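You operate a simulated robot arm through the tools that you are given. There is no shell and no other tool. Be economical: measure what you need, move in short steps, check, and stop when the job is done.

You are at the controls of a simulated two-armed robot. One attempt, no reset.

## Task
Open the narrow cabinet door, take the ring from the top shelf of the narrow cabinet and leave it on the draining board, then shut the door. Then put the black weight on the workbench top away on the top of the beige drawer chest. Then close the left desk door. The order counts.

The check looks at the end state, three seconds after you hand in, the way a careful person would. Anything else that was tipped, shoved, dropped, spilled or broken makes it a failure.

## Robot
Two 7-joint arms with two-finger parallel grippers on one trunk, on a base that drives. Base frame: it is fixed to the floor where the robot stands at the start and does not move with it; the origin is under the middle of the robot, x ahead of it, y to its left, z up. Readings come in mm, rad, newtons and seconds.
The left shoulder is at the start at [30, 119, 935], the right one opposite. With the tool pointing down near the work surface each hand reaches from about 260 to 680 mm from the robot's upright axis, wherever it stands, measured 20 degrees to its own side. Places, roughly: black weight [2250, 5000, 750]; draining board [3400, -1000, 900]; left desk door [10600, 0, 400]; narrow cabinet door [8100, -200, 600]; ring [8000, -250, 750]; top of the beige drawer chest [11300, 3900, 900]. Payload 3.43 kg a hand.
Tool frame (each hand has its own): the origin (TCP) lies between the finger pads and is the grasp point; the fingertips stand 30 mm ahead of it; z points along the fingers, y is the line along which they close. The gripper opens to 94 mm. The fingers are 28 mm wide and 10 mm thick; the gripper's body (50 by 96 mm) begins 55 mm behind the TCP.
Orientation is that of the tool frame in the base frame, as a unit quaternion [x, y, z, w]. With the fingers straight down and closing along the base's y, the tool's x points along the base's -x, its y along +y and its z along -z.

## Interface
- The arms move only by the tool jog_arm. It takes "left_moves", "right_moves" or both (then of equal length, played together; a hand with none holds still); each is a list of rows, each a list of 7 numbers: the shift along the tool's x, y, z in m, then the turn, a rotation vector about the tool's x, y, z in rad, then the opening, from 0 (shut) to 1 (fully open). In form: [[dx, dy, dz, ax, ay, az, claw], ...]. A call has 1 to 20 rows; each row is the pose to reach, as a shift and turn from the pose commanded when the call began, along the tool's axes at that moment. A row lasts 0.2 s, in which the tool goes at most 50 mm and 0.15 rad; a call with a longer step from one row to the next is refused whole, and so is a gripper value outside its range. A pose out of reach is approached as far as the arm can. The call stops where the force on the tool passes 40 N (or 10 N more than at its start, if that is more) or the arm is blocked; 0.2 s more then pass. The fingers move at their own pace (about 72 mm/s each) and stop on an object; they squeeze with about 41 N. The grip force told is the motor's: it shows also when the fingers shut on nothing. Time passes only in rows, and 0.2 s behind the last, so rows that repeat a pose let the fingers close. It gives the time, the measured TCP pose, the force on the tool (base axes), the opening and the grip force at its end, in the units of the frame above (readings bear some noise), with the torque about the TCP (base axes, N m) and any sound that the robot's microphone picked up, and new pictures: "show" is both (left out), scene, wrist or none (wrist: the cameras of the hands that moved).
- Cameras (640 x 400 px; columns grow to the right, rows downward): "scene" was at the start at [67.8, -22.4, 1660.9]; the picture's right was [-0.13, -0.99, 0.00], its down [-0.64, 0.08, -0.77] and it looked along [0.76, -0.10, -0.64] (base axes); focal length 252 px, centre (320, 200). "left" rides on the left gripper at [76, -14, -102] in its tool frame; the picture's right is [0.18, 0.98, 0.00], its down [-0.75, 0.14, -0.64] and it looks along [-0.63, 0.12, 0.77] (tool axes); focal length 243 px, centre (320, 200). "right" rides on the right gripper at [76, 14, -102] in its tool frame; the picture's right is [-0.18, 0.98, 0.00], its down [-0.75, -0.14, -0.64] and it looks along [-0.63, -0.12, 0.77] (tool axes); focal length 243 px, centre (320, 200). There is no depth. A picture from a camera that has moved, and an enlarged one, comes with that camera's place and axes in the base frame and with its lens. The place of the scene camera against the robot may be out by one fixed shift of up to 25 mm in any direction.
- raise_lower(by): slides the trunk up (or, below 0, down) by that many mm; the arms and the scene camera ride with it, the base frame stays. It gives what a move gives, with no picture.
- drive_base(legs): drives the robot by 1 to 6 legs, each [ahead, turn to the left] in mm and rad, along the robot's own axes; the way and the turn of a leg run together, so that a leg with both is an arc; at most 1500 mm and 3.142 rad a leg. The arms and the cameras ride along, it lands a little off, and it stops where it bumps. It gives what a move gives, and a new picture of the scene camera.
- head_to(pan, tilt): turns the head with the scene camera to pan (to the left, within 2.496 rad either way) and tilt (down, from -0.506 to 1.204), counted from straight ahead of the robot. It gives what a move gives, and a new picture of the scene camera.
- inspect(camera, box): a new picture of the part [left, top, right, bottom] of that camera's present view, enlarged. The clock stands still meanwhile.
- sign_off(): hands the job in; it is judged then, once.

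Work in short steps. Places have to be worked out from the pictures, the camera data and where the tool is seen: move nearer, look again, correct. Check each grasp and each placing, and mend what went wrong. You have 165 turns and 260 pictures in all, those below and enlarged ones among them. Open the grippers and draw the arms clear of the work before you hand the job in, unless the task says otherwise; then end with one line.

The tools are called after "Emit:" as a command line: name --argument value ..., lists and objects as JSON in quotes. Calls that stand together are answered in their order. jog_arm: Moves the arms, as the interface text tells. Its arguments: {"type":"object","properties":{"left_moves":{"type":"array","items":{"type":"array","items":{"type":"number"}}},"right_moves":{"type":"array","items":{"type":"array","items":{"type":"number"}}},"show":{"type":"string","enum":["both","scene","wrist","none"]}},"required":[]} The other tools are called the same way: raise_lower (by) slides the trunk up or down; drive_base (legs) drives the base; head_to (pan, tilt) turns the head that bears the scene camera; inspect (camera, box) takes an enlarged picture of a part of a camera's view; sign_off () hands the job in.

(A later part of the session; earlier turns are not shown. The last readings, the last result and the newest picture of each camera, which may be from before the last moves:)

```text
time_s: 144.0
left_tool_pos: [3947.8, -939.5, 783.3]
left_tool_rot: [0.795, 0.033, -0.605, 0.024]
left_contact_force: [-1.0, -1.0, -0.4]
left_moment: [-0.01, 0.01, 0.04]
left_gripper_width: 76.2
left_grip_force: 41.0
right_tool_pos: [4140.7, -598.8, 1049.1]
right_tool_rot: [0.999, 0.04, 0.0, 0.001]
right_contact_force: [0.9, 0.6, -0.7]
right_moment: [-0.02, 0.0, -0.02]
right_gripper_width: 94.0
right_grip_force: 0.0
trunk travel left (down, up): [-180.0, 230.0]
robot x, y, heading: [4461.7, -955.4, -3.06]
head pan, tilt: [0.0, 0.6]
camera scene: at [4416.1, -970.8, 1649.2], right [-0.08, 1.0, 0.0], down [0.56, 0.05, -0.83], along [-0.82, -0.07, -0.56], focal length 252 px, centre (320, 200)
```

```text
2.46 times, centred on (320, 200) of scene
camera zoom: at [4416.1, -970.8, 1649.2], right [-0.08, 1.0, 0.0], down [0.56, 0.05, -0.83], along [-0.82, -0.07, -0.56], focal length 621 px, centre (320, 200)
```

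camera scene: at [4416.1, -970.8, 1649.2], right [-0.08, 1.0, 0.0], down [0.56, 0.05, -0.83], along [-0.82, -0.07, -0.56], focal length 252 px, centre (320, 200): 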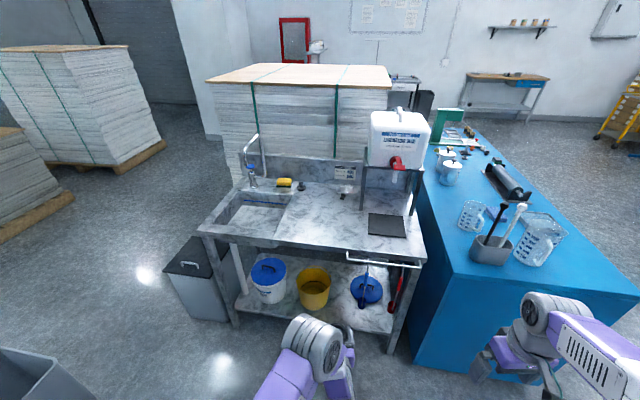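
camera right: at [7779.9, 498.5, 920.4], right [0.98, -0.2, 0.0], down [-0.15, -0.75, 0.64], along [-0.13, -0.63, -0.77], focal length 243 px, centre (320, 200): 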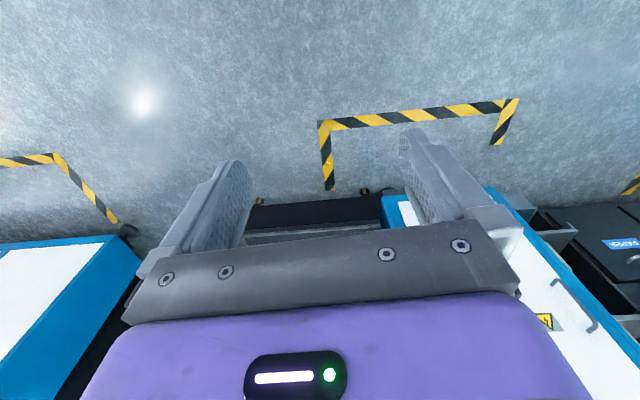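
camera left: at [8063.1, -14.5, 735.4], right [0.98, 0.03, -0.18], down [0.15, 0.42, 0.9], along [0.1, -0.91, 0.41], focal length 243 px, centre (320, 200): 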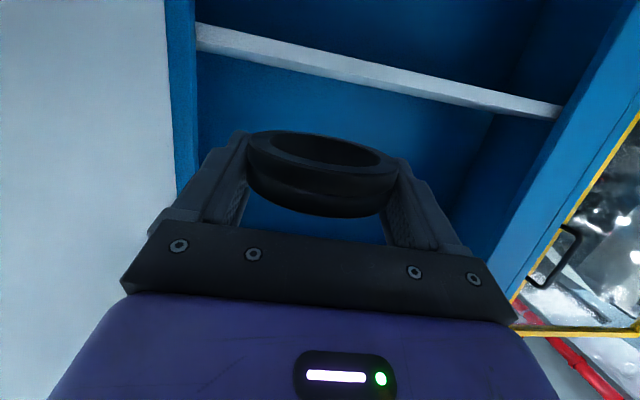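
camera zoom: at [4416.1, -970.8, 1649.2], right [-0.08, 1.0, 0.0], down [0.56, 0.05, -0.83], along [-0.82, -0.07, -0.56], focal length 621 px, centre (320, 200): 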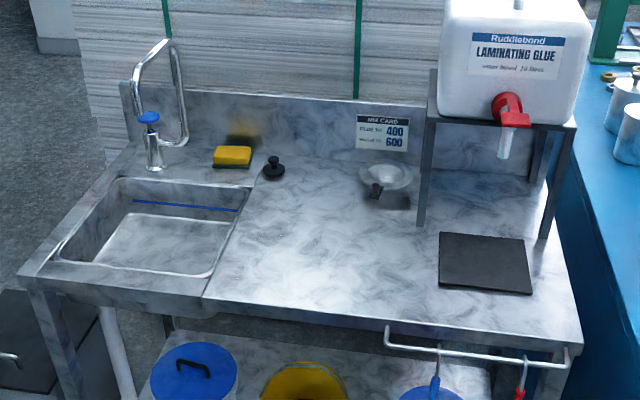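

The free flat area right of the sink is the draining board; its front edge is at x≈3670. I raise the trunk 180 mm, straighten the heading and move closer.

Emit:
raise_lower --by 190

Emit:
drive_base --legs '[[0, -0.08], [270, 0]]'

```text
time_s: 146.1
left_tool_pos: [3948.3, -939.8, 972.8]
left_tool_rot: [0.795, 0.034, -0.605, 0.025]
left_contact_force: [-0.6, 0.6, -0.8]
left_moment: [0.01, -0.01, -0.03]
left_gripper_width: 75.9
left_grip_force: 41.2
right_tool_pos: [4141.9, -599.0, 1239.3]
right_tool_rot: [0.999, 0.041, 0.0, 0.0]
right_contact_force: [0.3, -0.9, -0.3]
right_moment: [-0.02, -0.03, 0.03]
right_gripper_width: 93.9
right_grip_force: 0.1
trunk travel left (down, up): [-370.0, 40.0]
robot x, y, heading: [4459.9, -954.3, -3.06]
head pan, tilt: [0.0, 0.6]
```

```text
time_s: 148.4
left_tool_pos: [3682.0, -898.5, 973.0]
left_tool_rot: [0.796, 0.003, -0.605, 0.001]
left_contact_force: [0.2, 0.2, -0.9]
left_moment: [0.02, 0.01, 0.0]
left_gripper_width: 76.0
left_grip_force: 41.3
right_tool_pos: [3902.6, -573.9, 1239.6]
right_tool_rot: [1.0, 0.0, 0.0, 0.0]
right_contact_force: [-0.4, -0.2, 0.7]
right_moment: [0.0, 0.01, 0.02]
right_gripper_width: 94.1
right_grip_force: 0.1
trunk travel left (down, up): [-370.0, 40.0]
robot x, y, heading: [4192.0, -954.2, -3.141]
head pan, tilt: [0.0, 0.6]
camera scene: at [4146.9, -966.0, 1839.2], right [0.0, 1.0, 0.0], down [0.56, 0.0, -0.83], along [-0.83, 0.0, -0.56], focal length 252 px, centre (320, 200)
```

scene: 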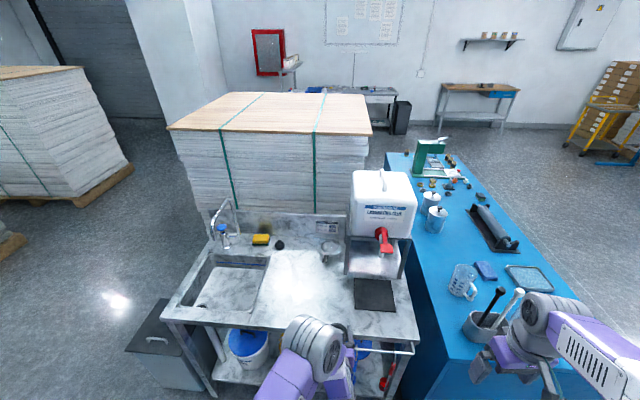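

I shift the left hand 190 mm to its left, over the front of the board.

Emit:
jog_arm --left_moves '[[0, 0.04, 0, 0, 0, 0, 0], [0, 0.08, 0, 0, 0, 0, 0], [0, 0.12, 0, 0, 0, 0, 0], [0, 0.16, 0, 0, 0, 0, 0], [0, 0.19, 0, 0, 0, 0, 0], [0, 0.19, 0, 0, 0, 0, 0]]'

Emit:
head_to --pan 0 --tilt 0.85

```text
time_s: 149.8
left_tool_pos: [3684.1, -1088.6, 972.1]
left_tool_rot: [0.796, 0.002, -0.605, 0.001]
left_contact_force: [1.1, 0.8, -0.8]
left_moment: [-0.01, 0.01, 0.05]
left_gripper_width: 75.7
left_grip_force: 41.7
right_tool_pos: [3902.6, -573.2, 1238.8]
right_tool_rot: [1.0, 0.0, 0.0, 0.001]
right_contact_force: [0.2, 0.2, -0.7]
right_moment: [-0.01, -0.01, -0.02]
right_gripper_width: 93.7
right_grip_force: 0.0
trunk travel left (down, up): [-370.0, 40.0]
robot x, y, heading: [4192.0, -955.9, -3.139]
head pan, tilt: [0.0, 0.6]
camera scene: at [4147.4, -965.3, 1839.2], right [0.0, 1.0, 0.0], down [0.56, 0.0, -0.83], along [-0.83, 0.0, -0.56], focal length 252 px, centre (320, 200)
camera left: at [3802.3, -1072.7, 924.4], right [0.05, -0.98, -0.18], down [0.42, -0.14, 0.9], along [-0.91, -0.12, 0.4], focal length 243 px, centre (320, 200)
```

scene: 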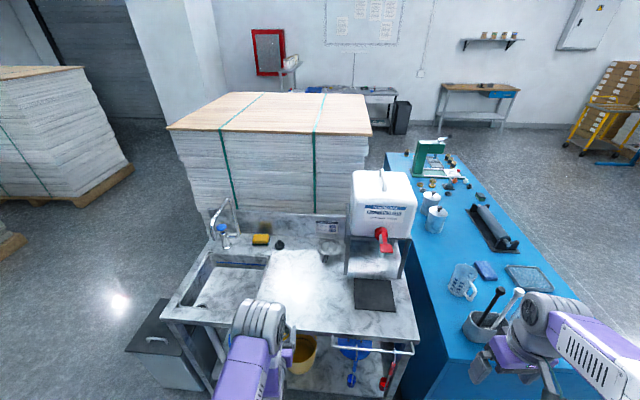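
left: 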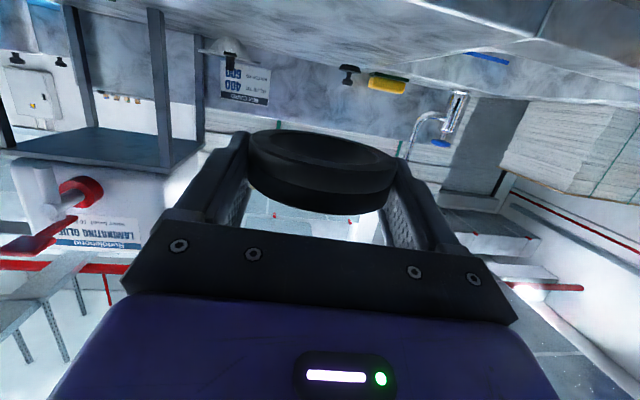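

```text
time_s: 150.6
left_tool_pos: [3683.2, -1088.5, 972.6]
left_tool_rot: [0.796, 0.002, -0.605, 0.0]
left_contact_force: [-0.6, -0.4, -0.5]
left_moment: [0.03, -0.03, -0.02]
left_gripper_width: 75.7
left_grip_force: 40.8
right_tool_pos: [3902.1, -574.9, 1240.6]
right_tool_rot: [1.0, 0.001, 0.0, 0.0]
right_contact_force: [-0.5, 0.5, 0.0]
right_moment: [-0.01, -0.03, -0.03]
right_gripper_width: 93.8
right_grip_force: 0.1
trunk travel left (down, up): [-370.0, 40.0]
robot x, y, heading: [4190.0, -951.1, -3.142]
head pan, tilt: [0.0, 0.85]
camera scene: at [4157.5, -966.1, 1818.4], right [0.0, 1.0, 0.0], down [0.75, 0.0, -0.66], along [-0.66, 0.0, -0.75], focal length 252 px, centre (320, 200)
```

scene: 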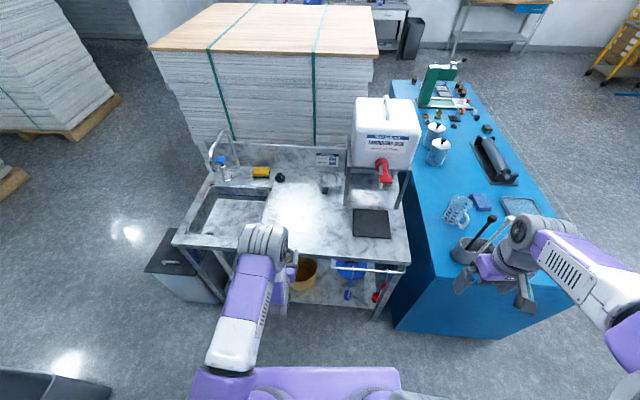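

I move in 90 mm over the board and come down 30 mm, then look.

Emit:
jog_arm --left_moves '[[-0.0117, 0, 0.0435, 0, 0, 0, 0], [-0.0234, 0, 0.0869, 0, 0, 0, 0], [-0.0137, 0, 0.0895, 0, 0, 0, 0], [-0.004, 0, 0.092, 0, 0, 0, 0], [0.0055, 0, 0.0947, 0, 0, 0, 0]]'

Emit:
inspect --camera "scene" --box '[210, 180, 350, 290]'

```text
time_s: 151.8
left_tool_pos: [3593.6, -1089.5, 942.4]
left_tool_rot: [0.796, 0.002, -0.605, 0.0]
left_contact_force: [-0.9, 0.2, 0.4]
left_moment: [-0.01, -0.01, 0.04]
left_gripper_width: 75.7
left_grip_force: 41.2
right_tool_pos: [3902.3, -574.4, 1238.7]
right_tool_rot: [1.0, 0.0, 0.0, -0.001]
right_contact_force: [0.6, 0.5, 0.1]
right_moment: [0.01, 0.02, -0.01]
right_gripper_width: 94.1
right_grip_force: 0.0
trunk travel left (down, up): [-370.0, 40.0]
robot x, y, heading: [4191.0, -952.4, -3.142]
head pan, tilt: [0.0, 0.85]
camera scene: at [4157.4, -966.1, 1818.3], right [0.0, 1.0, 0.0], down [0.75, 0.0, -0.66], along [-0.66, 0.0, -0.75], focal length 252 px, centre (320, 200)
camera left: at [3712.2, -1073.9, 895.1], right [0.05, -0.98, -0.18], down [0.42, -0.14, 0.9], along [-0.91, -0.12, 0.4], focal length 243 px, centre (320, 200)
```

scene: 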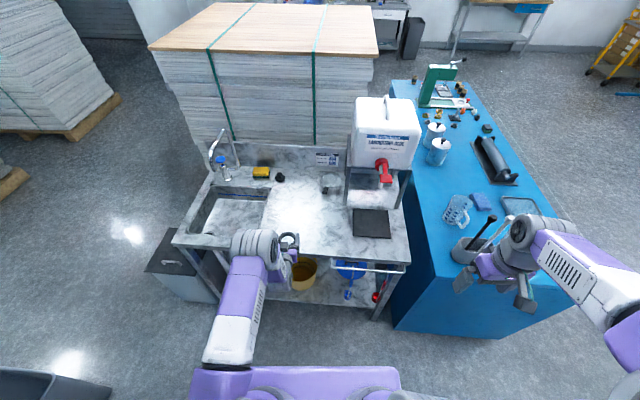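
left: 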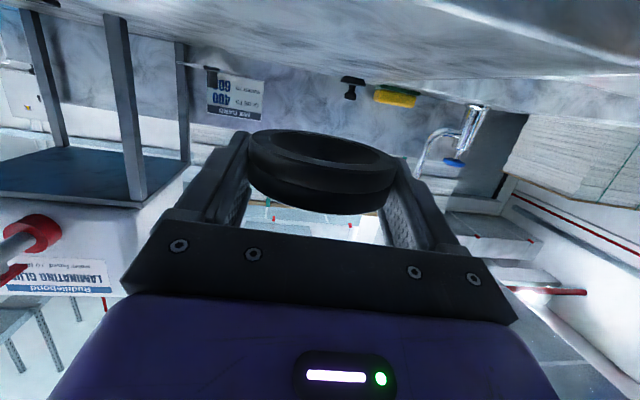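

```text
3.64 times, centred on (280, 235) of scene
camera zoom: at [4157.4, -966.1, 1818.3], right [0.0, 1.0, 0.0], down [0.75, 0.0, -0.66], along [-0.66, 0.0, -0.75], focal length 918 px, centre (466, 73)
```

zoom: 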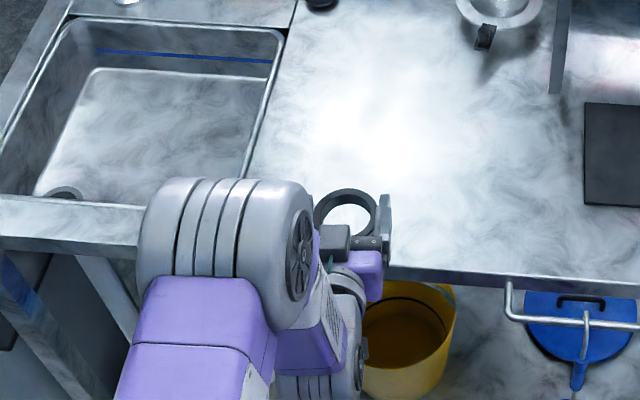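

Ring hangs above the board, well inside the front edge and clear of the sink. I descend in small steps until contact.

Emit:
jog_arm --left_moves '[[0.0097, 0, 0.0026, 0, 0, 0, 0], [0.0193, 0, 0.0052, 0, 0, 0, 0], [0.025, 0, 0.0067, 0, 0, 0, 0], [0.0285, 0, 0.0077, 0, 0, 0, 0], [0.032, 0, 0.0086, 0, 0, 0, 0], [0.0355, 0, 0.0096, 0, 0, 0, 0], [0.039, 0, 0.0105, 0, 0, 0, 0], [0.0425, 0, 0.0114, 0, 0, 0, 0], [0.046, 0, 0.0124, 0, 0, 0, 0]]' --show "wrist"

```text
time_s: 153.8
left_tool_pos: [3593.2, -1090.2, 893.1]
left_tool_rot: [0.796, 0.002, -0.605, 0.001]
left_contact_force: [-0.5, -0.1, -0.6]
left_moment: [0.0, -0.01, -0.04]
left_gripper_width: 75.7
left_grip_force: 41.1
right_tool_pos: [3904.6, -574.3, 1238.8]
right_tool_rot: [1.0, 0.0, 0.0, -0.001]
right_contact_force: [-0.4, 0.0, 0.5]
right_moment: [0.0, 0.0, -0.01]
right_gripper_width: 94.2
right_grip_force: 0.1
trunk travel left (down, up): [-370.0, 40.0]
robot x, y, heading: [4192.8, -958.1, -3.141]
head pan, tilt: [0.0, 0.85]
camera left: at [3713.0, -1073.7, 845.4], right [0.05, -0.98, -0.18], down [0.42, -0.14, 0.9], along [-0.91, -0.12, 0.4], focal length 243 px, centre (320, 200)
```

left: 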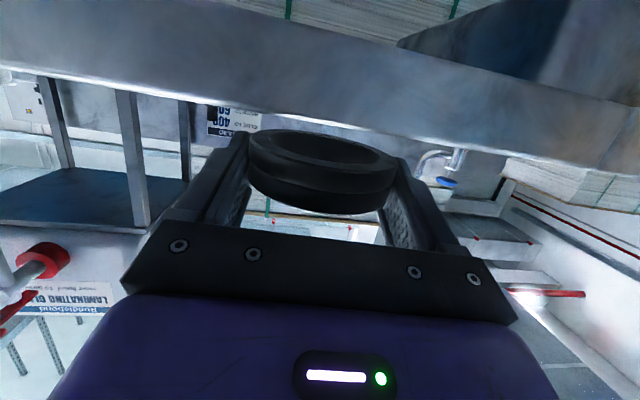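

The board's top is about z≈850; the ring bottom is ~20 mm above. I continue down.

Emit:
jog_arm --left_moves '[[0.0087, 0, 0.0023, 0, 0, 0, 0], [0.0125, 0, 0.0034, 0, 0, 0, 0], [0.015, 0, 0.004, 0, 0, 0, 0], [0.0174, 0, 0.0047, 0, 0, 0, 0], [0.019, 0, 0.0051, 0, 0, 0, 0], [0.0205, 0, 0.0055, 0, 0, 0, 0], [0.022, 0, 0.006, 0, 0, 0, 0]]' --show "wrist"

```text
time_s: 155.3
left_tool_pos: [3588.1, -1088.8, 880.6]
left_tool_rot: [0.788, 0.002, -0.616, 0.0]
left_contact_force: [5.5, 0.2, 16.0]
left_moment: [-0.01, -0.44, 0.03]
left_gripper_width: 75.6
left_grip_force: 41.0
right_tool_pos: [3902.2, -573.8, 1239.4]
right_tool_rot: [1.0, 0.0, 0.0, 0.0]
right_contact_force: [-0.3, -0.3, -0.4]
right_moment: [-0.02, -0.01, 0.01]
right_gripper_width: 94.0
right_grip_force: 0.1
trunk travel left (down, up): [-370.0, 40.0]
robot x, y, heading: [4193.7, -959.5, -3.146]
head pan, tilt: [0.0, 0.85]
stopped in row 7 (left hand): the force on the tool passed its limit at 41 N (the readings are from after the stop); the commanded pose is now the measured one
camera left: at [3706.3, -1074.2, 830.6], right [0.05, -0.98, -0.18], down [0.44, -0.14, 0.89], along [-0.9, -0.12, 0.43], focal length 243 px, centre (320, 200)
```

left: 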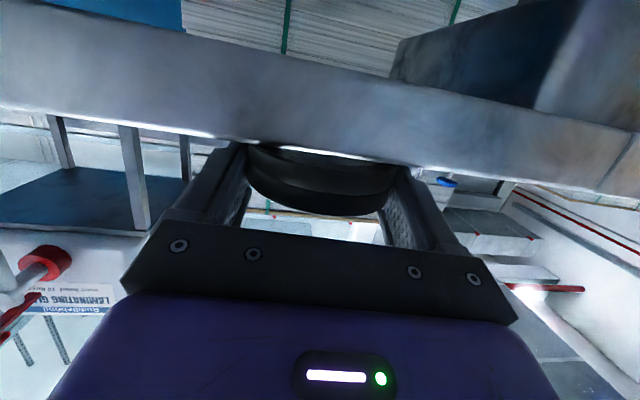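

Ring's near edge touches the board. I release slowly.

Emit:
jog_arm --left_moves '[[0, 0, 0, 0, 0, 0, 0.85], [0, 0, 0, 0, 0, 0, 0.9], [0, 0, 0, 0, 0, 0, 1], [0, 0, 0, 0, 0, 0, 1]]'

Emit:
inspect --camera "scene" --box '[260, 210, 340, 260]'

```text
time_s: 156.3
left_tool_pos: [3590.5, -1087.1, 880.8]
left_tool_rot: [0.789, 0.0, -0.614, 0.0]
left_contact_force: [-5.6, 14.0, 18.5]
left_moment: [-0.45, 0.59, -0.58]
left_gripper_width: 86.7
left_grip_force: 0.0
right_tool_pos: [3905.1, -571.1, 1239.8]
right_tool_rot: [1.0, -0.001, 0.001, 0.001]
right_contact_force: [-0.4, 0.1, 0.4]
right_moment: [0.0, -0.03, -0.01]
right_gripper_width: 93.9
right_grip_force: 0.0
trunk travel left (down, up): [-370.0, 40.0]
robot x, y, heading: [4192.2, -954.2, -3.14]
head pan, tilt: [0.0, 0.85]
camera scene: at [4159.1, -963.1, 1818.4], right [0.0, 1.0, 0.0], down [0.75, 0.0, -0.66], along [-0.66, 0.0, -0.75], focal length 252 px, centre (320, 200)
camera left: at [3708.0, -1071.7, 830.7], right [0.05, -0.98, -0.18], down [0.44, -0.14, 0.89], along [-0.9, -0.12, 0.42], focal length 243 px, centre (320, 200)
```

scene: 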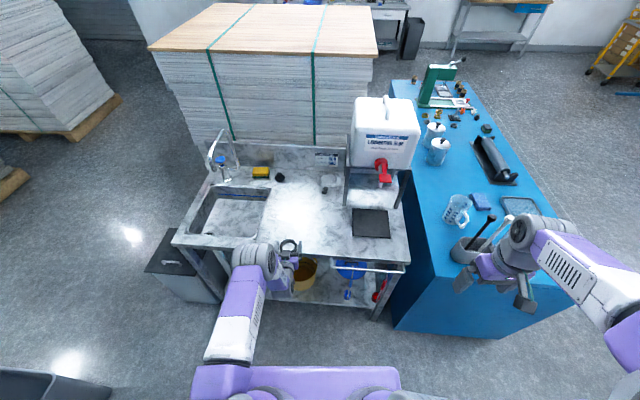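
left: 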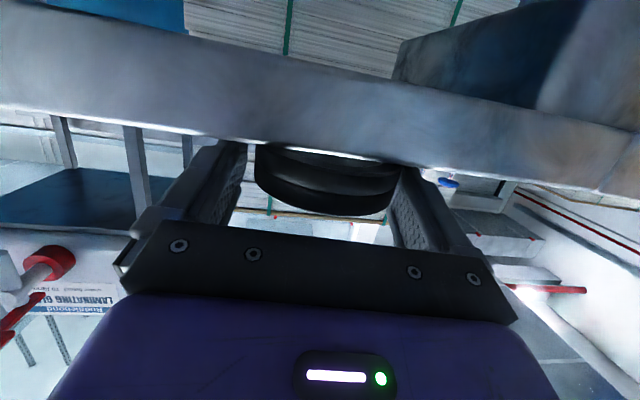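

```text
8.00 times, centred on (300, 235) of scene
camera zoom: at [4159.1, -963.1, 1818.4], right [0.0, 1.0, 0.0], down [0.75, 0.0, -0.66], along [-0.66, 0.0, -0.75], focal length 2018 px, centre (480, -80)
```

zoom: 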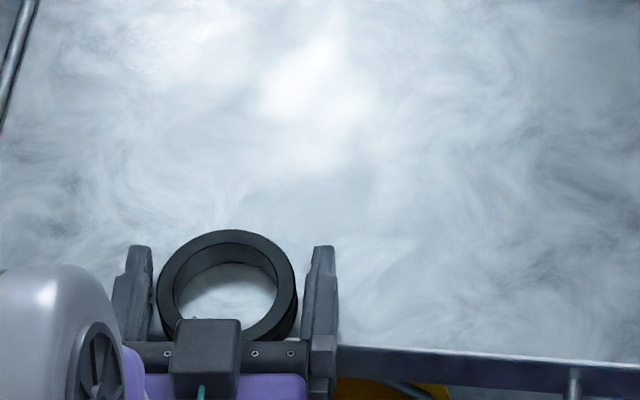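

Fingers press lightly on the board; I raise 4 mm with the gripper full open to free everything.

Emit:
jog_arm --left_moves '[[-0.002, 0, 0, 0, 0, 0, 1], [-0.004, 0, -0.001, 0, 0, 0, 1], [-0.004, 0, -0.001, 0, 0, 0, 1], [-0.004, 0, -0.001, 0, 0, 0, 1]]' --show "wrist"

Emit:
inspect --camera "scene" --box '[260, 210, 340, 260]'

```text
time_s: 157.3
left_tool_pos: [3591.7, -1091.0, 881.4]
left_tool_rot: [0.791, 0.003, -0.611, 0.003]
left_contact_force: [1.4, 4.4, 6.9]
left_moment: [-0.22, 0.14, -0.02]
left_gripper_width: 91.3
left_grip_force: 0.0
right_tool_pos: [3903.0, -574.4, 1238.7]
right_tool_rot: [1.0, 0.0, 0.0, -0.001]
right_contact_force: [-0.2, 0.3, -0.1]
right_moment: [0.0, 0.0, -0.02]
right_gripper_width: 94.0
right_grip_force: 0.0
trunk travel left (down, up): [-370.0, 40.0]
robot x, y, heading: [4194.0, -956.9, -3.141]
head pan, tilt: [0.0, 0.85]
camera left: at [3710.0, -1074.7, 832.1], right [0.05, -0.98, -0.18], down [0.43, -0.14, 0.89], along [-0.9, -0.12, 0.42], focal length 243 px, centre (320, 200)
```

left: 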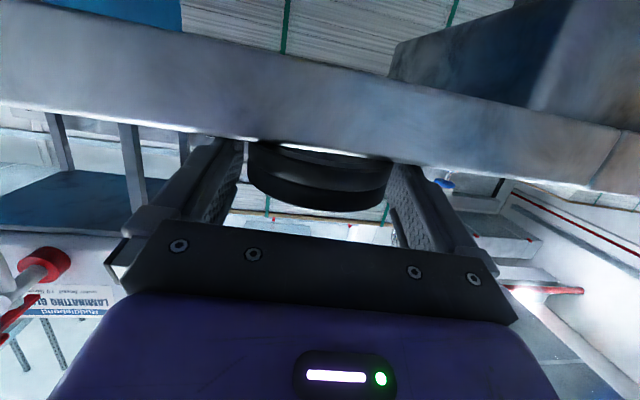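

```text
8.00 times, centred on (300, 235) of scene
camera zoom: at [4158.7, -965.2, 1818.3], right [0.0, 1.0, 0.0], down [0.75, 0.0, -0.66], along [-0.66, 0.0, -0.75], focal length 2018 px, centre (480, -80)
```

zoom: 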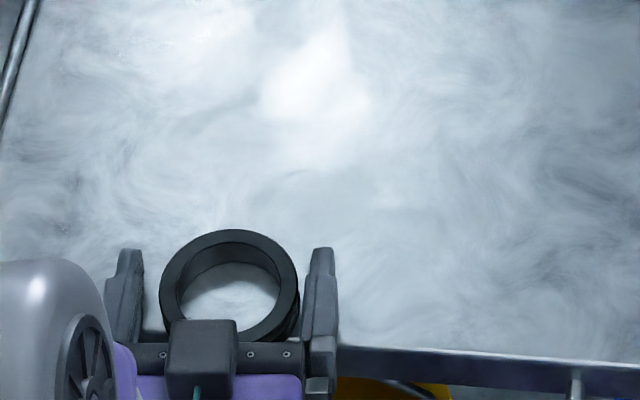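

Still light contact; I lift 12 mm more and look whether the ring stays down.

Emit:
jog_arm --left_moves '[[-0.006, 0, -0.0015, 0, 0, 0, 1], [-0.012, 0, -0.003, 0, 0, 0, 1], [-0.012, 0, -0.003, 0, 0, 0, 1]]' --show "wrist"

Emit:
inspect --camera "scene" --box '[260, 210, 340, 260]'

```text
time_s: 158.1
left_tool_pos: [3589.4, -1089.1, 894.4]
left_tool_rot: [0.791, 0.002, -0.612, 0.001]
left_contact_force: [0.5, -0.1, -0.3]
left_moment: [0.0, 0.0, 0.0]
left_gripper_width: 94.0
left_grip_force: 0.2
right_tool_pos: [3902.5, -575.0, 1239.3]
right_tool_rot: [1.0, 0.0, 0.0, 0.0]
right_contact_force: [0.1, 0.2, -0.6]
right_moment: [-0.02, -0.04, -0.02]
right_gripper_width: 93.8
right_grip_force: 0.1
trunk travel left (down, up): [-370.0, 40.0]
robot x, y, heading: [4194.2, -954.4, -3.141]
head pan, tilt: [0.0, 0.85]
camera left: at [3708.4, -1074.0, 845.4], right [0.05, -0.98, -0.18], down [0.43, -0.14, 0.89], along [-0.9, -0.12, 0.42], focal length 243 px, centre (320, 200)
```

left: 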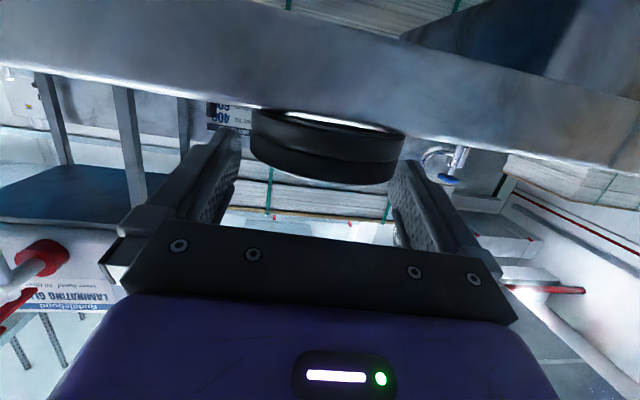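

```text
8.00 times, centred on (300, 235) of scene
camera zoom: at [4157.4, -966.2, 1818.3], right [0.0, 1.0, 0.0], down [0.75, 0.0, -0.66], along [-0.66, 0.0, -0.75], focal length 2018 px, centre (480, -80)
```

zoom: 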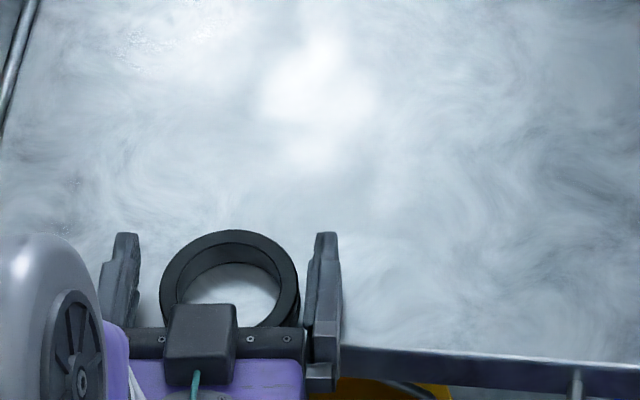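

The ring stays put. I raise clear and back the hand away to view the ring unobstructed.

Emit:
jog_arm --left_moves '[[-0.015, 0, -0.004, 0, 0, 0, 1], [-0.03, 0, -0.008, 0, 0, 0, 1], [-0.045, 0, -0.012, 0, 0, 0, 1], [-0.034, 0, -0.052, 0, 0, 0, 1], [-0.024, 0, -0.09, 0, 0, 0, 1], [-0.014, 0, -0.128, 0, 0, 0, 1]]' --show "wrist"

Emit:
inspect --camera "scene" --box '[250, 200, 350, 270]'

```text
time_s: 159.5
left_tool_pos: [3711.6, -1088.8, 941.7]
left_tool_rot: [0.791, 0.002, -0.612, 0.001]
left_contact_force: [-0.5, -0.7, -0.9]
left_moment: [0.01, 0.01, 0.01]
left_gripper_width: 93.9
left_grip_force: 0.2
right_tool_pos: [3902.5, -573.9, 1238.4]
right_tool_rot: [1.0, 0.0, 0.0, 0.0]
right_contact_force: [0.0, -1.0, -0.5]
right_moment: [0.01, 0.0, 0.04]
right_gripper_width: 94.0
right_grip_force: 0.1
trunk travel left (down, up): [-370.0, 40.0]
robot x, y, heading: [4194.4, -955.6, -3.142]
head pan, tilt: [0.0, 0.85]
camera left: at [3829.1, -1073.5, 891.9], right [0.05, -0.98, -0.18], down [0.43, -0.14, 0.89], along [-0.9, -0.12, 0.42], focal length 243 px, centre (320, 200)
```

left: 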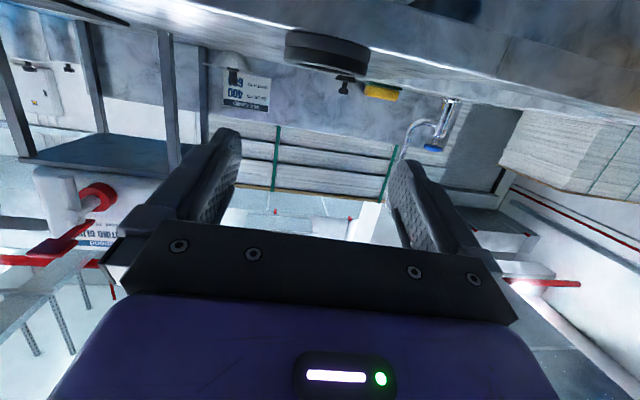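

```text
5.71 times, centred on (300, 235) of scene
camera zoom: at [4158.2, -966.0, 1818.3], right [0.0, 1.0, 0.0], down [0.75, 0.0, -0.66], along [-0.66, 0.0, -0.75], focal length 1442 px, centre (434, 0)
```

zoom: 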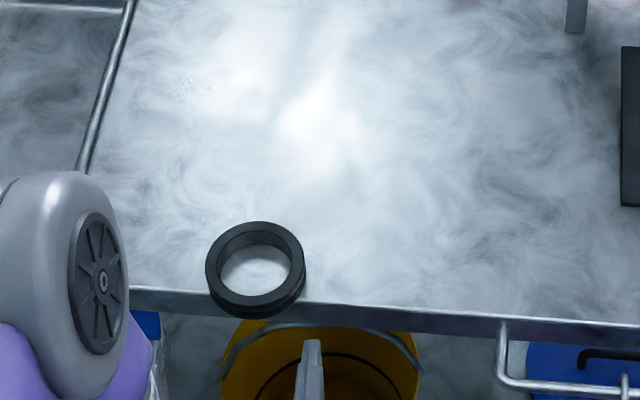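

The ring overhangs the front edge slightly, so I close the fingers, pitch steeper, and push it inward about 90 mm.

Emit:
jog_arm --left_moves '[[0.01, 0, 0.008, 0, 0.09, 0, 0.3], [0.021, 0, 0.017, 0, 0.18, 0, 0], [0.032, 0, 0.025, 0, 0.27, 0, 0], [0.0426, 0, 0.0337, 0, 0.35, 0, 0], [0.0426, 0, 0.0337, 0, 0.35, 0, 0]]' --show "none"

Emit:
inspect --camera "scene" --box '[250, 200, 350, 270]'

Emit:
inspect --camera "left" --box '[0, 0, 640, 400]'

```text
time_s: 160.7
left_tool_pos: [3689.7, -1089.7, 890.6]
left_tool_rot: [0.885, 0.002, -0.465, 0.001]
left_contact_force: [-0.2, 0.0, 0.3]
left_moment: [-0.01, 0.0, -0.01]
left_gripper_width: 0.1
left_grip_force: 33.1
right_tool_pos: [3903.6, -574.3, 1239.1]
right_tool_rot: [1.0, -0.001, 0.0, 0.0]
right_contact_force: [0.2, 0.0, 0.8]
right_moment: [-0.02, 0.0, -0.03]
right_gripper_width: 94.1
right_grip_force: 0.1
trunk travel left (down, up): [-370.0, 40.0]
robot x, y, heading: [4194.0, -952.1, -3.137]
head pan, tilt: [0.0, 0.85]
```

```text
5.71 times, centred on (300, 235) of scene
camera zoom: at [4157.7, -966.0, 1818.3], right [0.0, 1.0, 0.0], down [0.75, 0.0, -0.66], along [-0.66, 0.0, -0.75], focal length 1442 px, centre (434, 0)
```

zoom: 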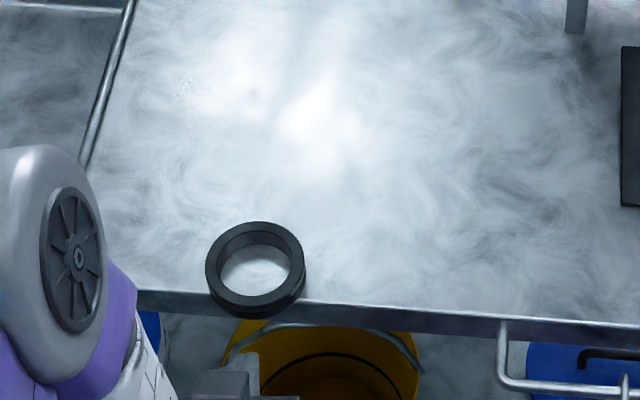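

```text
1.00 times, centred on (320, 200) of left (not enlarged: the box is as wide or as high as the picture)
camera zoom: at [3816.7, -1073.7, 885.3], right [0.11, -0.98, -0.15], down [0.1, -0.14, 0.98], along [-0.99, -0.12, 0.08], focal length 243 px, centre (320, 200)
```

zoom: 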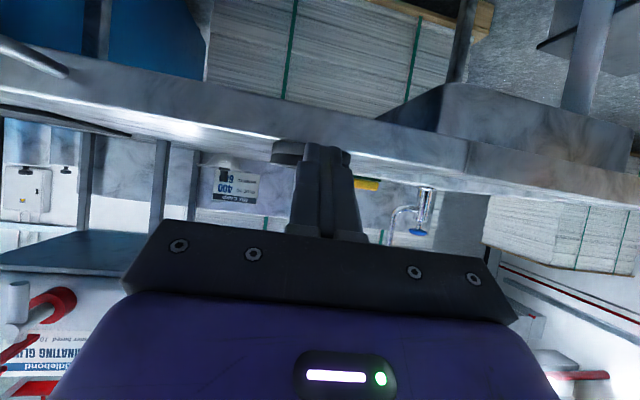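

Tip is aligned with the ring's centre. I raise 3 mm and push forward 125 mm in small steps.

Emit:
jog_arm --left_moves '[[-0.0115, 0, 0.0114, 0, 0, 0, 0], [-0.0206, 0, 0.0246, 0, 0, 0, 0], [-0.028, 0, 0.0355, 0, 0, 0, 0], [-0.0355, 0, 0.0465, 0, 0, 0, 0], [-0.043, 0, 0.0575, 0, 0, 0, 0], [-0.0506, 0, 0.0685, 0, 0, 0, 0], [-0.058, 0, 0.0795, 0, 0, 0, 0], [-0.0657, 0, 0.0904, 0, 0, 0, 0], [-0.0733, 0, 0.1013, 0, 0, 0, 0]]' --show "none"

Emit:
inspect --camera "scene" --box '[250, 200, 350, 270]'

```text
time_s: 162.7
left_tool_pos: [3563.6, -1089.5, 893.6]
left_tool_rot: [0.885, 0.002, -0.465, 0.0]
left_contact_force: [-1.0, -0.3, 0.8]
left_moment: [0.02, 0.02, 0.02]
left_gripper_width: 0.0
left_grip_force: 33.1
right_tool_pos: [3903.0, -573.9, 1239.7]
right_tool_rot: [1.0, 0.0, 0.0, -0.001]
right_contact_force: [-0.2, -0.7, 0.4]
right_moment: [-0.04, -0.02, 0.0]
right_gripper_width: 94.2
right_grip_force: 0.1
trunk travel left (down, up): [-370.0, 40.0]
robot x, y, heading: [4191.9, -958.2, -3.141]
head pan, tilt: [0.0, 0.85]
```

```text
5.71 times, centred on (300, 235) of scene
camera zoom: at [4157.5, -965.9, 1818.3], right [0.0, 1.0, 0.0], down [0.75, 0.0, -0.66], along [-0.66, 0.0, -0.75], focal length 1442 px, centre (434, 0)
```

zoom: 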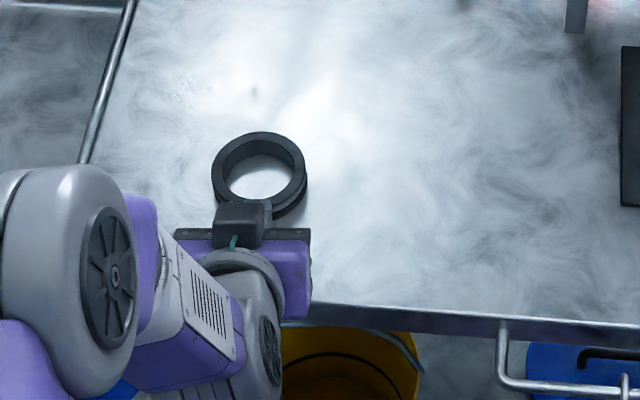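

The ring now lies well inside the board. I raise and withdraw the hand.

Emit:
jog_arm --left_moves '[[0.0, 0, -0.04, 0, 0, 0, 0], [0.0, 0, -0.09, 0, 0, 0, 0], [0.01, 0, -0.138, 0, 0, 0, 0], [0.02, 0, -0.18, 0, 0, 0, 0]]' --show "none"

Emit:
drive_base --legs '[[-220, 0]]'

Emit:
inspect --camera "scene" --box '[220, 150, 380, 270]'

```text
time_s: 163.7
left_tool_pos: [3723.2, -1088.5, 981.8]
left_tool_rot: [0.885, 0.002, -0.466, 0.0]
left_contact_force: [1.2, 0.3, -0.4]
left_moment: [-0.03, -0.05, -0.01]
left_gripper_width: 0.0
left_grip_force: 33.1
right_tool_pos: [3903.4, -574.1, 1238.7]
right_tool_rot: [1.0, 0.0, 0.001, 0.0]
right_contact_force: [0.1, 0.0, -0.7]
right_moment: [0.02, 0.02, -0.04]
right_gripper_width: 94.2
right_grip_force: 0.0
trunk travel left (down, up): [-370.0, 40.0]
robot x, y, heading: [4194.0, -958.8, -3.143]
head pan, tilt: [0.0, 0.85]
```

```text
time_s: 165.3
left_tool_pos: [3942.3, -1089.2, 981.8]
left_tool_rot: [0.885, 0.004, -0.466, 0.002]
left_contact_force: [-0.1, -0.1, -0.4]
left_moment: [0.05, -0.02, 0.05]
left_gripper_width: 0.0
left_grip_force: 32.9
right_tool_pos: [4120.1, -575.2, 1239.4]
right_tool_rot: [1.0, 0.003, 0.0, 0.001]
right_contact_force: [-0.7, -0.5, -0.5]
right_moment: [0.0, 0.02, 0.0]
right_gripper_width: 93.9
right_grip_force: 0.1
trunk travel left (down, up): [-370.0, 40.0]
robot x, y, heading: [4414.0, -954.0, -3.134]
head pan, tilt: [0.0, 0.85]
camera scene: at [4377.3, -965.5, 1818.3], right [-0.01, 1.0, 0.0], down [0.75, 0.0, -0.66], along [-0.66, 0.0, -0.75], focal length 252 px, centre (320, 200)
```

scene: 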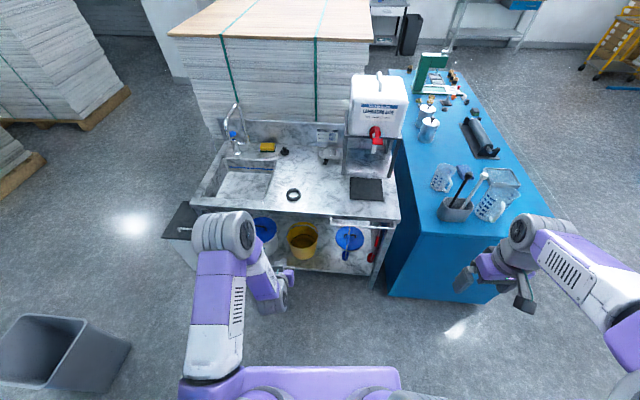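

```text
3.33 times, centred on (300, 210) of scene
camera zoom: at [4377.3, -965.5, 1818.3], right [-0.01, 1.0, 0.0], down [0.75, 0.0, -0.66], along [-0.66, 0.0, -0.75], focal length 841 px, centre (387, 167)
```

zoom: 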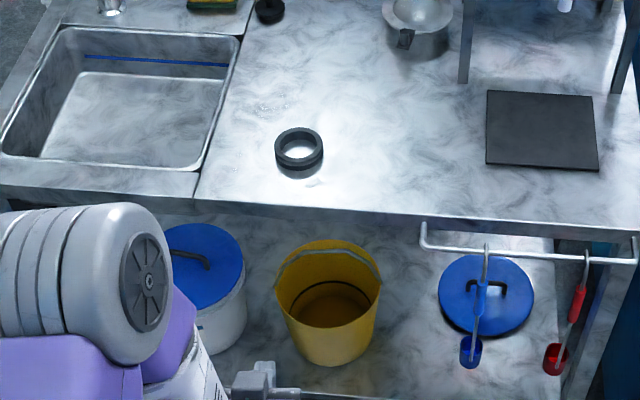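

Ring is fine. I lower the trunk, and drive back toward the narrow cabinet's door along the same route.

Emit:
drive_base --legs '[[0, -1.57], [1300, 0], [520, 0], [0, -1.57], [1500, 0], [1500, 0]]'

Emit:
raise_lower --by -230

```text
time_s: 196.3
left_tool_pos: [7924.2, 1065.0, 980.4]
left_tool_rot: [-0.013, 0.885, 0.006, 0.465]
left_contact_force: [-0.9, 0.6, 0.7]
left_moment: [0.01, 0.0, -0.02]
left_gripper_width: 0.0
left_grip_force: 33.1
right_tool_pos: [7757.3, 545.4, 1239.0]
right_tool_rot: [-0.013, 1.0, 0.0, 0.0]
right_contact_force: [-0.7, 0.2, 0.7]
right_moment: [-0.03, 0.01, 0.03]
right_gripper_width: 93.7
right_grip_force: 0.2
trunk travel left (down, up): [-370.0, 40.0]
robot x, y, heading: [7458.2, 919.1, 0.026]
head pan, tilt: [0.0, 0.85]
camera scene: at [7519.0, 908.8, 1818.3], right [0.03, -1.0, 0.0], down [-0.75, -0.02, -0.66], along [0.66, 0.02, -0.75], focal length 252 px, centre (320, 200)
```

scene: 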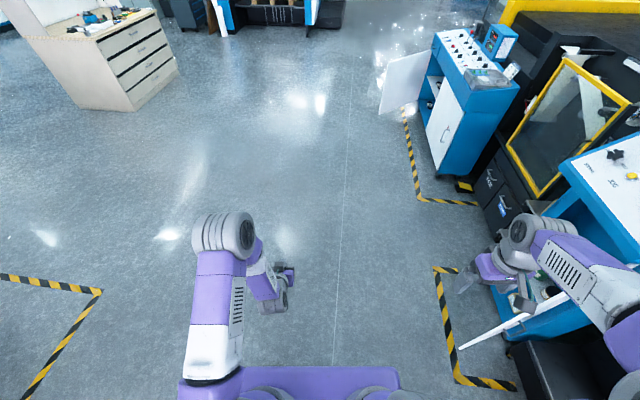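

```text
time_s: 198.7
left_tool_pos: [7923.2, 1064.9, 751.5]
left_tool_rot: [-0.014, 0.885, 0.007, 0.466]
left_contact_force: [0.5, 0.2, 0.1]
left_moment: [-0.01, 0.01, 0.05]
left_gripper_width: 0.1
left_grip_force: 32.9
right_tool_pos: [7756.0, 545.6, 1010.4]
right_tool_rot: [-0.013, 1.0, 0.0, 0.0]
right_contact_force: [0.2, 0.6, 0.7]
right_moment: [0.0, -0.05, 0.04]
right_gripper_width: 94.1
right_grip_force: 0.0
trunk travel left (down, up): [-140.0, 270.0]
robot x, y, heading: [7458.5, 919.1, 0.025]
head pan, tilt: [0.0, 0.85]
```

I move to x≈7800, turn to face the cabinet, and look at the door.

Emit:
drive_base --legs '[[340, 0], [0, -1.596]]'

Emit:
head_to --pan 0 --tilt 0.75

```text
time_s: 204.8
left_tool_pos: [7923.9, 458.6, 750.6]
left_tool_rot: [0.626, 0.625, -0.33, 0.329]
left_contact_force: [-0.1, 0.7, -0.4]
left_moment: [-0.03, 0.0, 0.0]
left_gripper_width: 0.0
left_grip_force: 32.7
right_tool_pos: [7409.9, 641.0, 1009.3]
right_tool_rot: [0.708, 0.706, -0.001, 0.0]
right_contact_force: [0.2, -0.2, 0.4]
right_moment: [-0.01, 0.01, 0.01]
right_gripper_width: 94.1
right_grip_force: 0.0
trunk travel left (down, up): [-140.0, 270.0]
robot x, y, heading: [7793.5, 928.8, -1.573]
head pan, tilt: [0.0, 0.85]
camera scene: at [7805.5, 869.2, 1588.3], right [-1.0, 0.0, 0.0], down [0.0, 0.75, -0.66], along [0.0, -0.66, -0.75], focal length 252 px, centre (320, 200)
```

scene: 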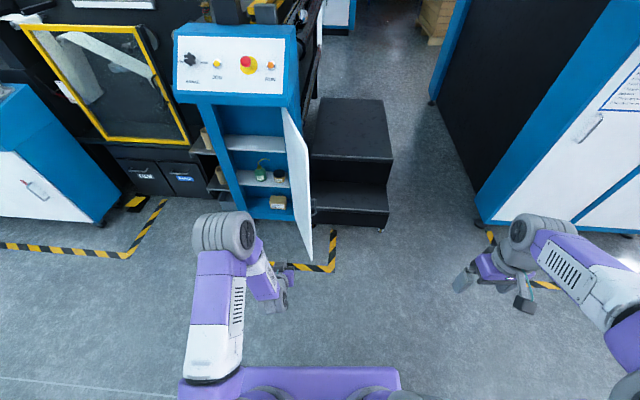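

```text
time_s: 205.5
left_tool_pos: [7924.2, 458.2, 751.3]
left_tool_rot: [0.625, 0.627, -0.328, 0.329]
left_contact_force: [0.1, 0.7, 0.6]
left_moment: [0.0, 0.02, 0.0]
left_gripper_width: 0.3
left_grip_force: 32.8
right_tool_pos: [7410.5, 639.3, 1009.0]
right_tool_rot: [0.708, 0.706, 0.001, -0.001]
right_contact_force: [0.2, 0.3, -0.6]
right_moment: [0.0, 0.01, -0.02]
right_gripper_width: 94.2
right_grip_force: 0.0
trunk travel left (down, up): [-140.0, 270.0]
robot x, y, heading: [7789.4, 928.7, -1.572]
head pan, tilt: [0.0, 0.75]
camera scene: at [7805.6, 864.4, 1596.3], right [-1.0, 0.0, 0.0], down [0.0, 0.68, -0.73], along [0.0, -0.73, -0.68], focal length 252 px, centre (320, 200)
```

scene: 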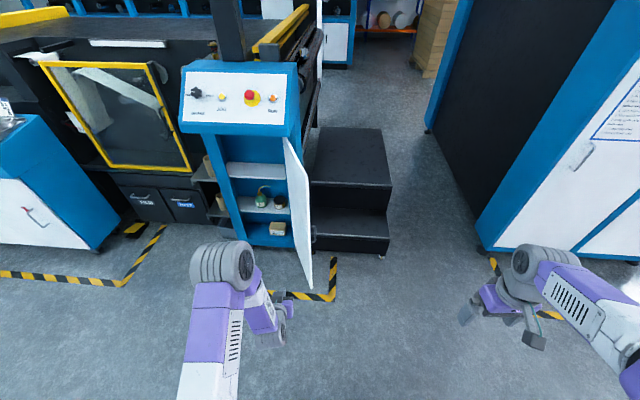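

The door's edge is near (7870, 70). I level the left hand and shift it right to x≈7730, on the outer side of the door, then drive 270 mm forward.

Emit:
jog_arm --left_moves '[[-0.0033, -0.039, -0.0022, 0, -0.12, 0, 0], [-0.0066, -0.078, -0.0045, 0, -0.24, 0, 0], [-0.01, -0.117, -0.0067, 0, -0.36, 0, 0], [-0.0133, -0.156, -0.009, 0, -0.48, 0, 0], [-0.0165, -0.195, -0.0113, 0, -0.6, 0, 0], [-0.0165, -0.195, -0.0113, 0, -0.6, 0, 0]]' --show "none"

Emit:
drive_base --legs '[[270, 0]]'

```text
time_s: 206.9
left_tool_pos: [7729.1, 459.1, 772.9]
left_tool_rot: [0.5, 0.501, -0.499, 0.5]
left_contact_force: [0.3, -0.2, -0.6]
left_moment: [-0.04, -0.03, -0.02]
left_gripper_width: 0.0
left_grip_force: 33.5
right_tool_pos: [7411.1, 640.3, 1009.6]
right_tool_rot: [0.708, 0.706, 0.0, -0.001]
right_contact_force: [-0.1, -0.1, 0.3]
right_moment: [-0.01, 0.0, -0.01]
right_gripper_width: 93.9
right_grip_force: 0.1
trunk travel left (down, up): [-140.0, 270.0]
robot x, y, heading: [7790.8, 931.1, -1.574]
head pan, tilt: [0.0, 0.75]
```

```text
time_s: 208.8
left_tool_pos: [7728.8, 191.7, 772.7]
left_tool_rot: [0.499, 0.502, -0.498, 0.501]
left_contact_force: [-0.7, 0.8, 0.1]
left_moment: [-0.03, 0.0, -0.03]
left_gripper_width: 0.2
left_grip_force: 33.3
right_tool_pos: [7411.1, 372.3, 1007.8]
right_tool_rot: [0.707, 0.707, 0.001, 0.0]
right_contact_force: [-0.9, 0.1, -1.1]
right_moment: [0.03, -0.03, 0.0]
right_gripper_width: 94.2
right_grip_force: 0.1
trunk travel left (down, up): [-140.0, 270.0]
robot x, y, heading: [7796.0, 663.2, -1.565]
head pan, tilt: [0.0, 0.75]
camera scene: at [7805.5, 597.1, 1596.3], right [-1.0, 0.0, 0.0], down [0.0, 0.68, -0.73], along [0.0, -0.73, -0.68], focal length 252 px, centre (320, 200)
```

scene: 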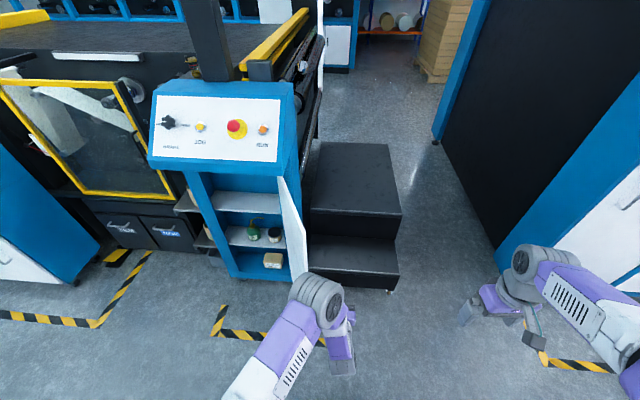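

I extend 120 mm forward beside the door's outer face, then sweep it +x to start closing.

Emit:
jog_arm --left_moves '[[0, 0, 0.04, 0, 0, 0, 0], [0, 0, 0.08, 0, 0, 0, 0], [0, 0, 0.12, 0, 0, 0, 0], [0, 0.03, 0.12, 0, 0, 0, 0], [0, 0.06, 0.12, 0, 0, 0, 0], [0, 0.09, 0.12, 0, 0, 0, 0], [0, 0.12, 0.12, 0, 0, 0, 0], [0, 0.15, 0.12, 0, 0, 0, 0], [0, 0.18, 0.12, 0, 0, 0, 0], [0, 0.21, 0.12, 0, 0, 0, 0], [0, 0.24, 0.12, 0, 0, 0, 0], [0, 0.27, 0.12, 0, 0, 0, 0], [0, 0.3, 0.12, 0, 0, 0, 0], [0, 0.33, 0.12, 0, 0, 0, 0]]'

```text
time_s: 211.8
left_tool_pos: [8060.4, 75.1, 770.4]
left_tool_rot: [0.499, 0.502, -0.499, 0.5]
left_contact_force: [0.5, -0.1, 0.8]
left_moment: [0.04, 0.02, 0.0]
left_gripper_width: 0.1
left_grip_force: 32.1
right_tool_pos: [7411.9, 373.0, 1009.2]
right_tool_rot: [0.707, 0.707, 0.0, 0.0]
right_contact_force: [0.2, 0.1, -0.2]
right_moment: [-0.02, 0.02, -0.04]
right_gripper_width: 94.1
right_grip_force: 0.2
trunk travel left (down, up): [-140.0, 270.0]
robot x, y, heading: [7793.4, 662.0, -1.57]
head pan, tilt: [0.0, 0.75]
camera scene: at [7806.2, 598.2, 1596.3], right [-1.0, 0.0, 0.0], down [0.0, 0.68, -0.73], along [0.0, -0.73, -0.68], focal length 252 px, centre (320, 200)
camera left: at [8045.7, 177.9, 693.0], right [0.98, 0.0, -0.19], down [0.14, 0.64, 0.76], along [0.12, -0.77, 0.63], focal length 243 px, centre (320, 200)
```

scene: 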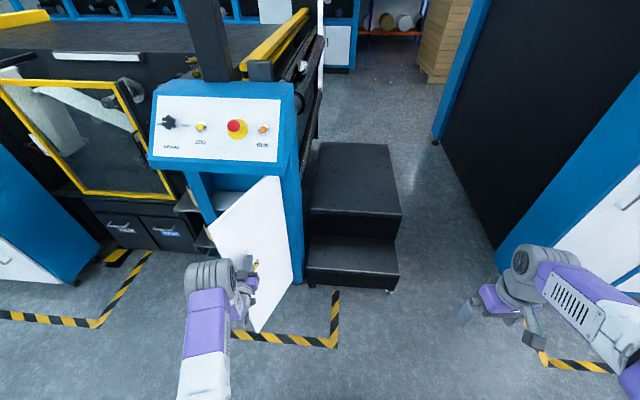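
left: 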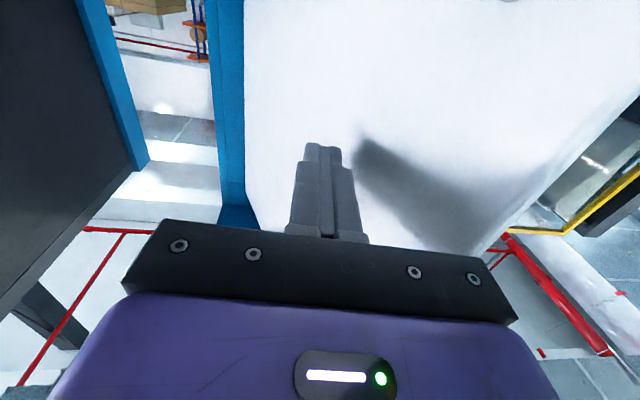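

Door is about half closed. I turn the base 0.2 rad left and drive forward so the fingertips push the door near shut.

Emit:
drive_base --legs '[[0, 0.2], [200, 0], [100, 0]]'

```text
time_s: 214.8
left_tool_pos: [8230.0, -151.2, 769.0]
left_tool_rot: [0.448, 0.549, -0.447, 0.547]
left_contact_force: [-0.1, -0.3, 0.0]
left_moment: [-0.02, -0.01, 0.02]
left_gripper_width: 0.0
left_grip_force: 33.1
right_tool_pos: [7533.7, 12.7, 1008.4]
right_tool_rot: [0.633, 0.774, 0.001, 0.0]
right_contact_force: [-0.2, -0.5, 0.4]
right_moment: [0.06, 0.03, 0.04]
right_gripper_width: 94.1
right_grip_force: 0.1
trunk travel left (down, up): [-140.0, 270.0]
robot x, y, heading: [7847.1, 371.1, -1.371]
head pan, tilt: [0.0, 0.75]
camera scene: at [7874.4, 308.0, 1596.2], right [-0.98, -0.2, 0.0], down [-0.14, 0.67, -0.73], along [0.14, -0.72, -0.68], focal length 252 px, centre (320, 200)
```

scene: 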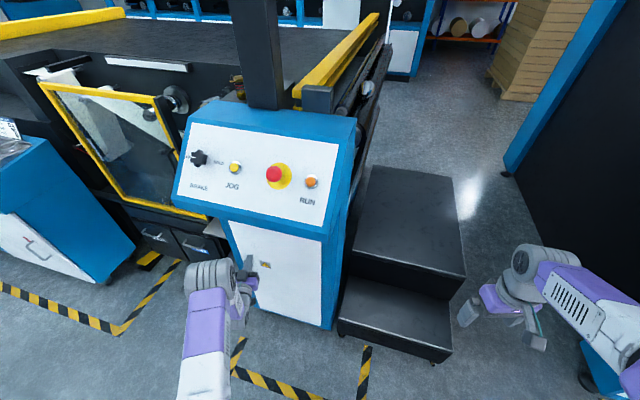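

Door nearly shut. I press forward with the arm until firm contact.

Emit:
jog_arm --left_moves '[[0, 0, 0.015, 0, 0, 0, 0], [0, 0, 0.03, 0, 0, 0, 0], [0, 0, 0.04, 0, 0, 0, 0], [0, 0, 0.046, 0, 0, 0, 0], [0, 0, 0.05, 0, 0, 0, 0], [0, 0, 0.054, 0, 0, 0, 0], [0, 0, 0.058, 0, 0, 0, 0], [0, 0, 0.062, 0, 0, 0, 0]]'

```text
time_s: 216.0
left_tool_pos: [8237.7, -191.2, 771.7]
left_tool_rot: [0.447, 0.549, -0.447, 0.546]
left_contact_force: [-6.4, 21.5, 10.8]
left_moment: [-0.38, 0.03, -0.29]
left_gripper_width: 0.2
left_grip_force: 33.1
right_tool_pos: [7533.7, 17.5, 1009.1]
right_tool_rot: [0.633, 0.774, -0.001, 0.001]
right_contact_force: [1.0, -0.2, 0.3]
right_moment: [0.0, -0.05, 0.01]
right_gripper_width: 94.0
right_grip_force: 0.0
trunk travel left (down, up): [-140.0, 270.0]
robot x, y, heading: [7848.4, 376.6, -1.372]
head pan, tilt: [0.0, 0.75]
stopped in row 5 (left hand): the force on the tool passed its limit at 48 N (the readings are from after the stop); the commanded pose is now the measured one
camera scene: at [7871.8, 315.0, 1596.6], right [-0.98, -0.2, 0.0], down [-0.14, 0.67, -0.73], along [0.15, -0.72, -0.68], focal length 252 px, centre (320, 200)
camera left: at [8203.0, -93.2, 693.5], right [0.96, 0.2, -0.19], down [0.01, 0.66, 0.75], along [0.27, -0.73, 0.63], focal length 243 px, centre (320, 200)
```

scene: 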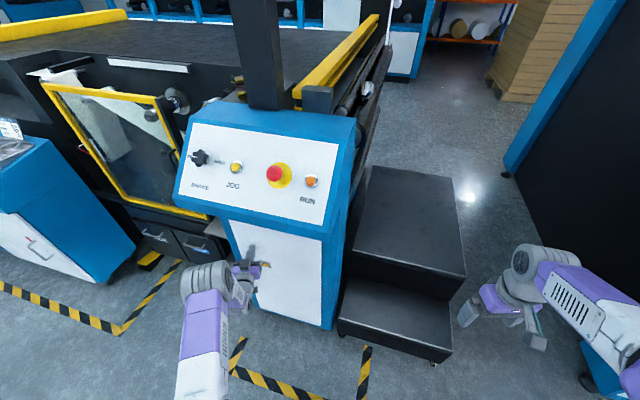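
left: 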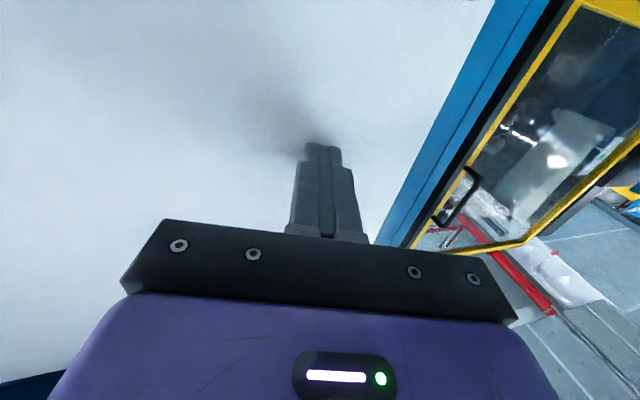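

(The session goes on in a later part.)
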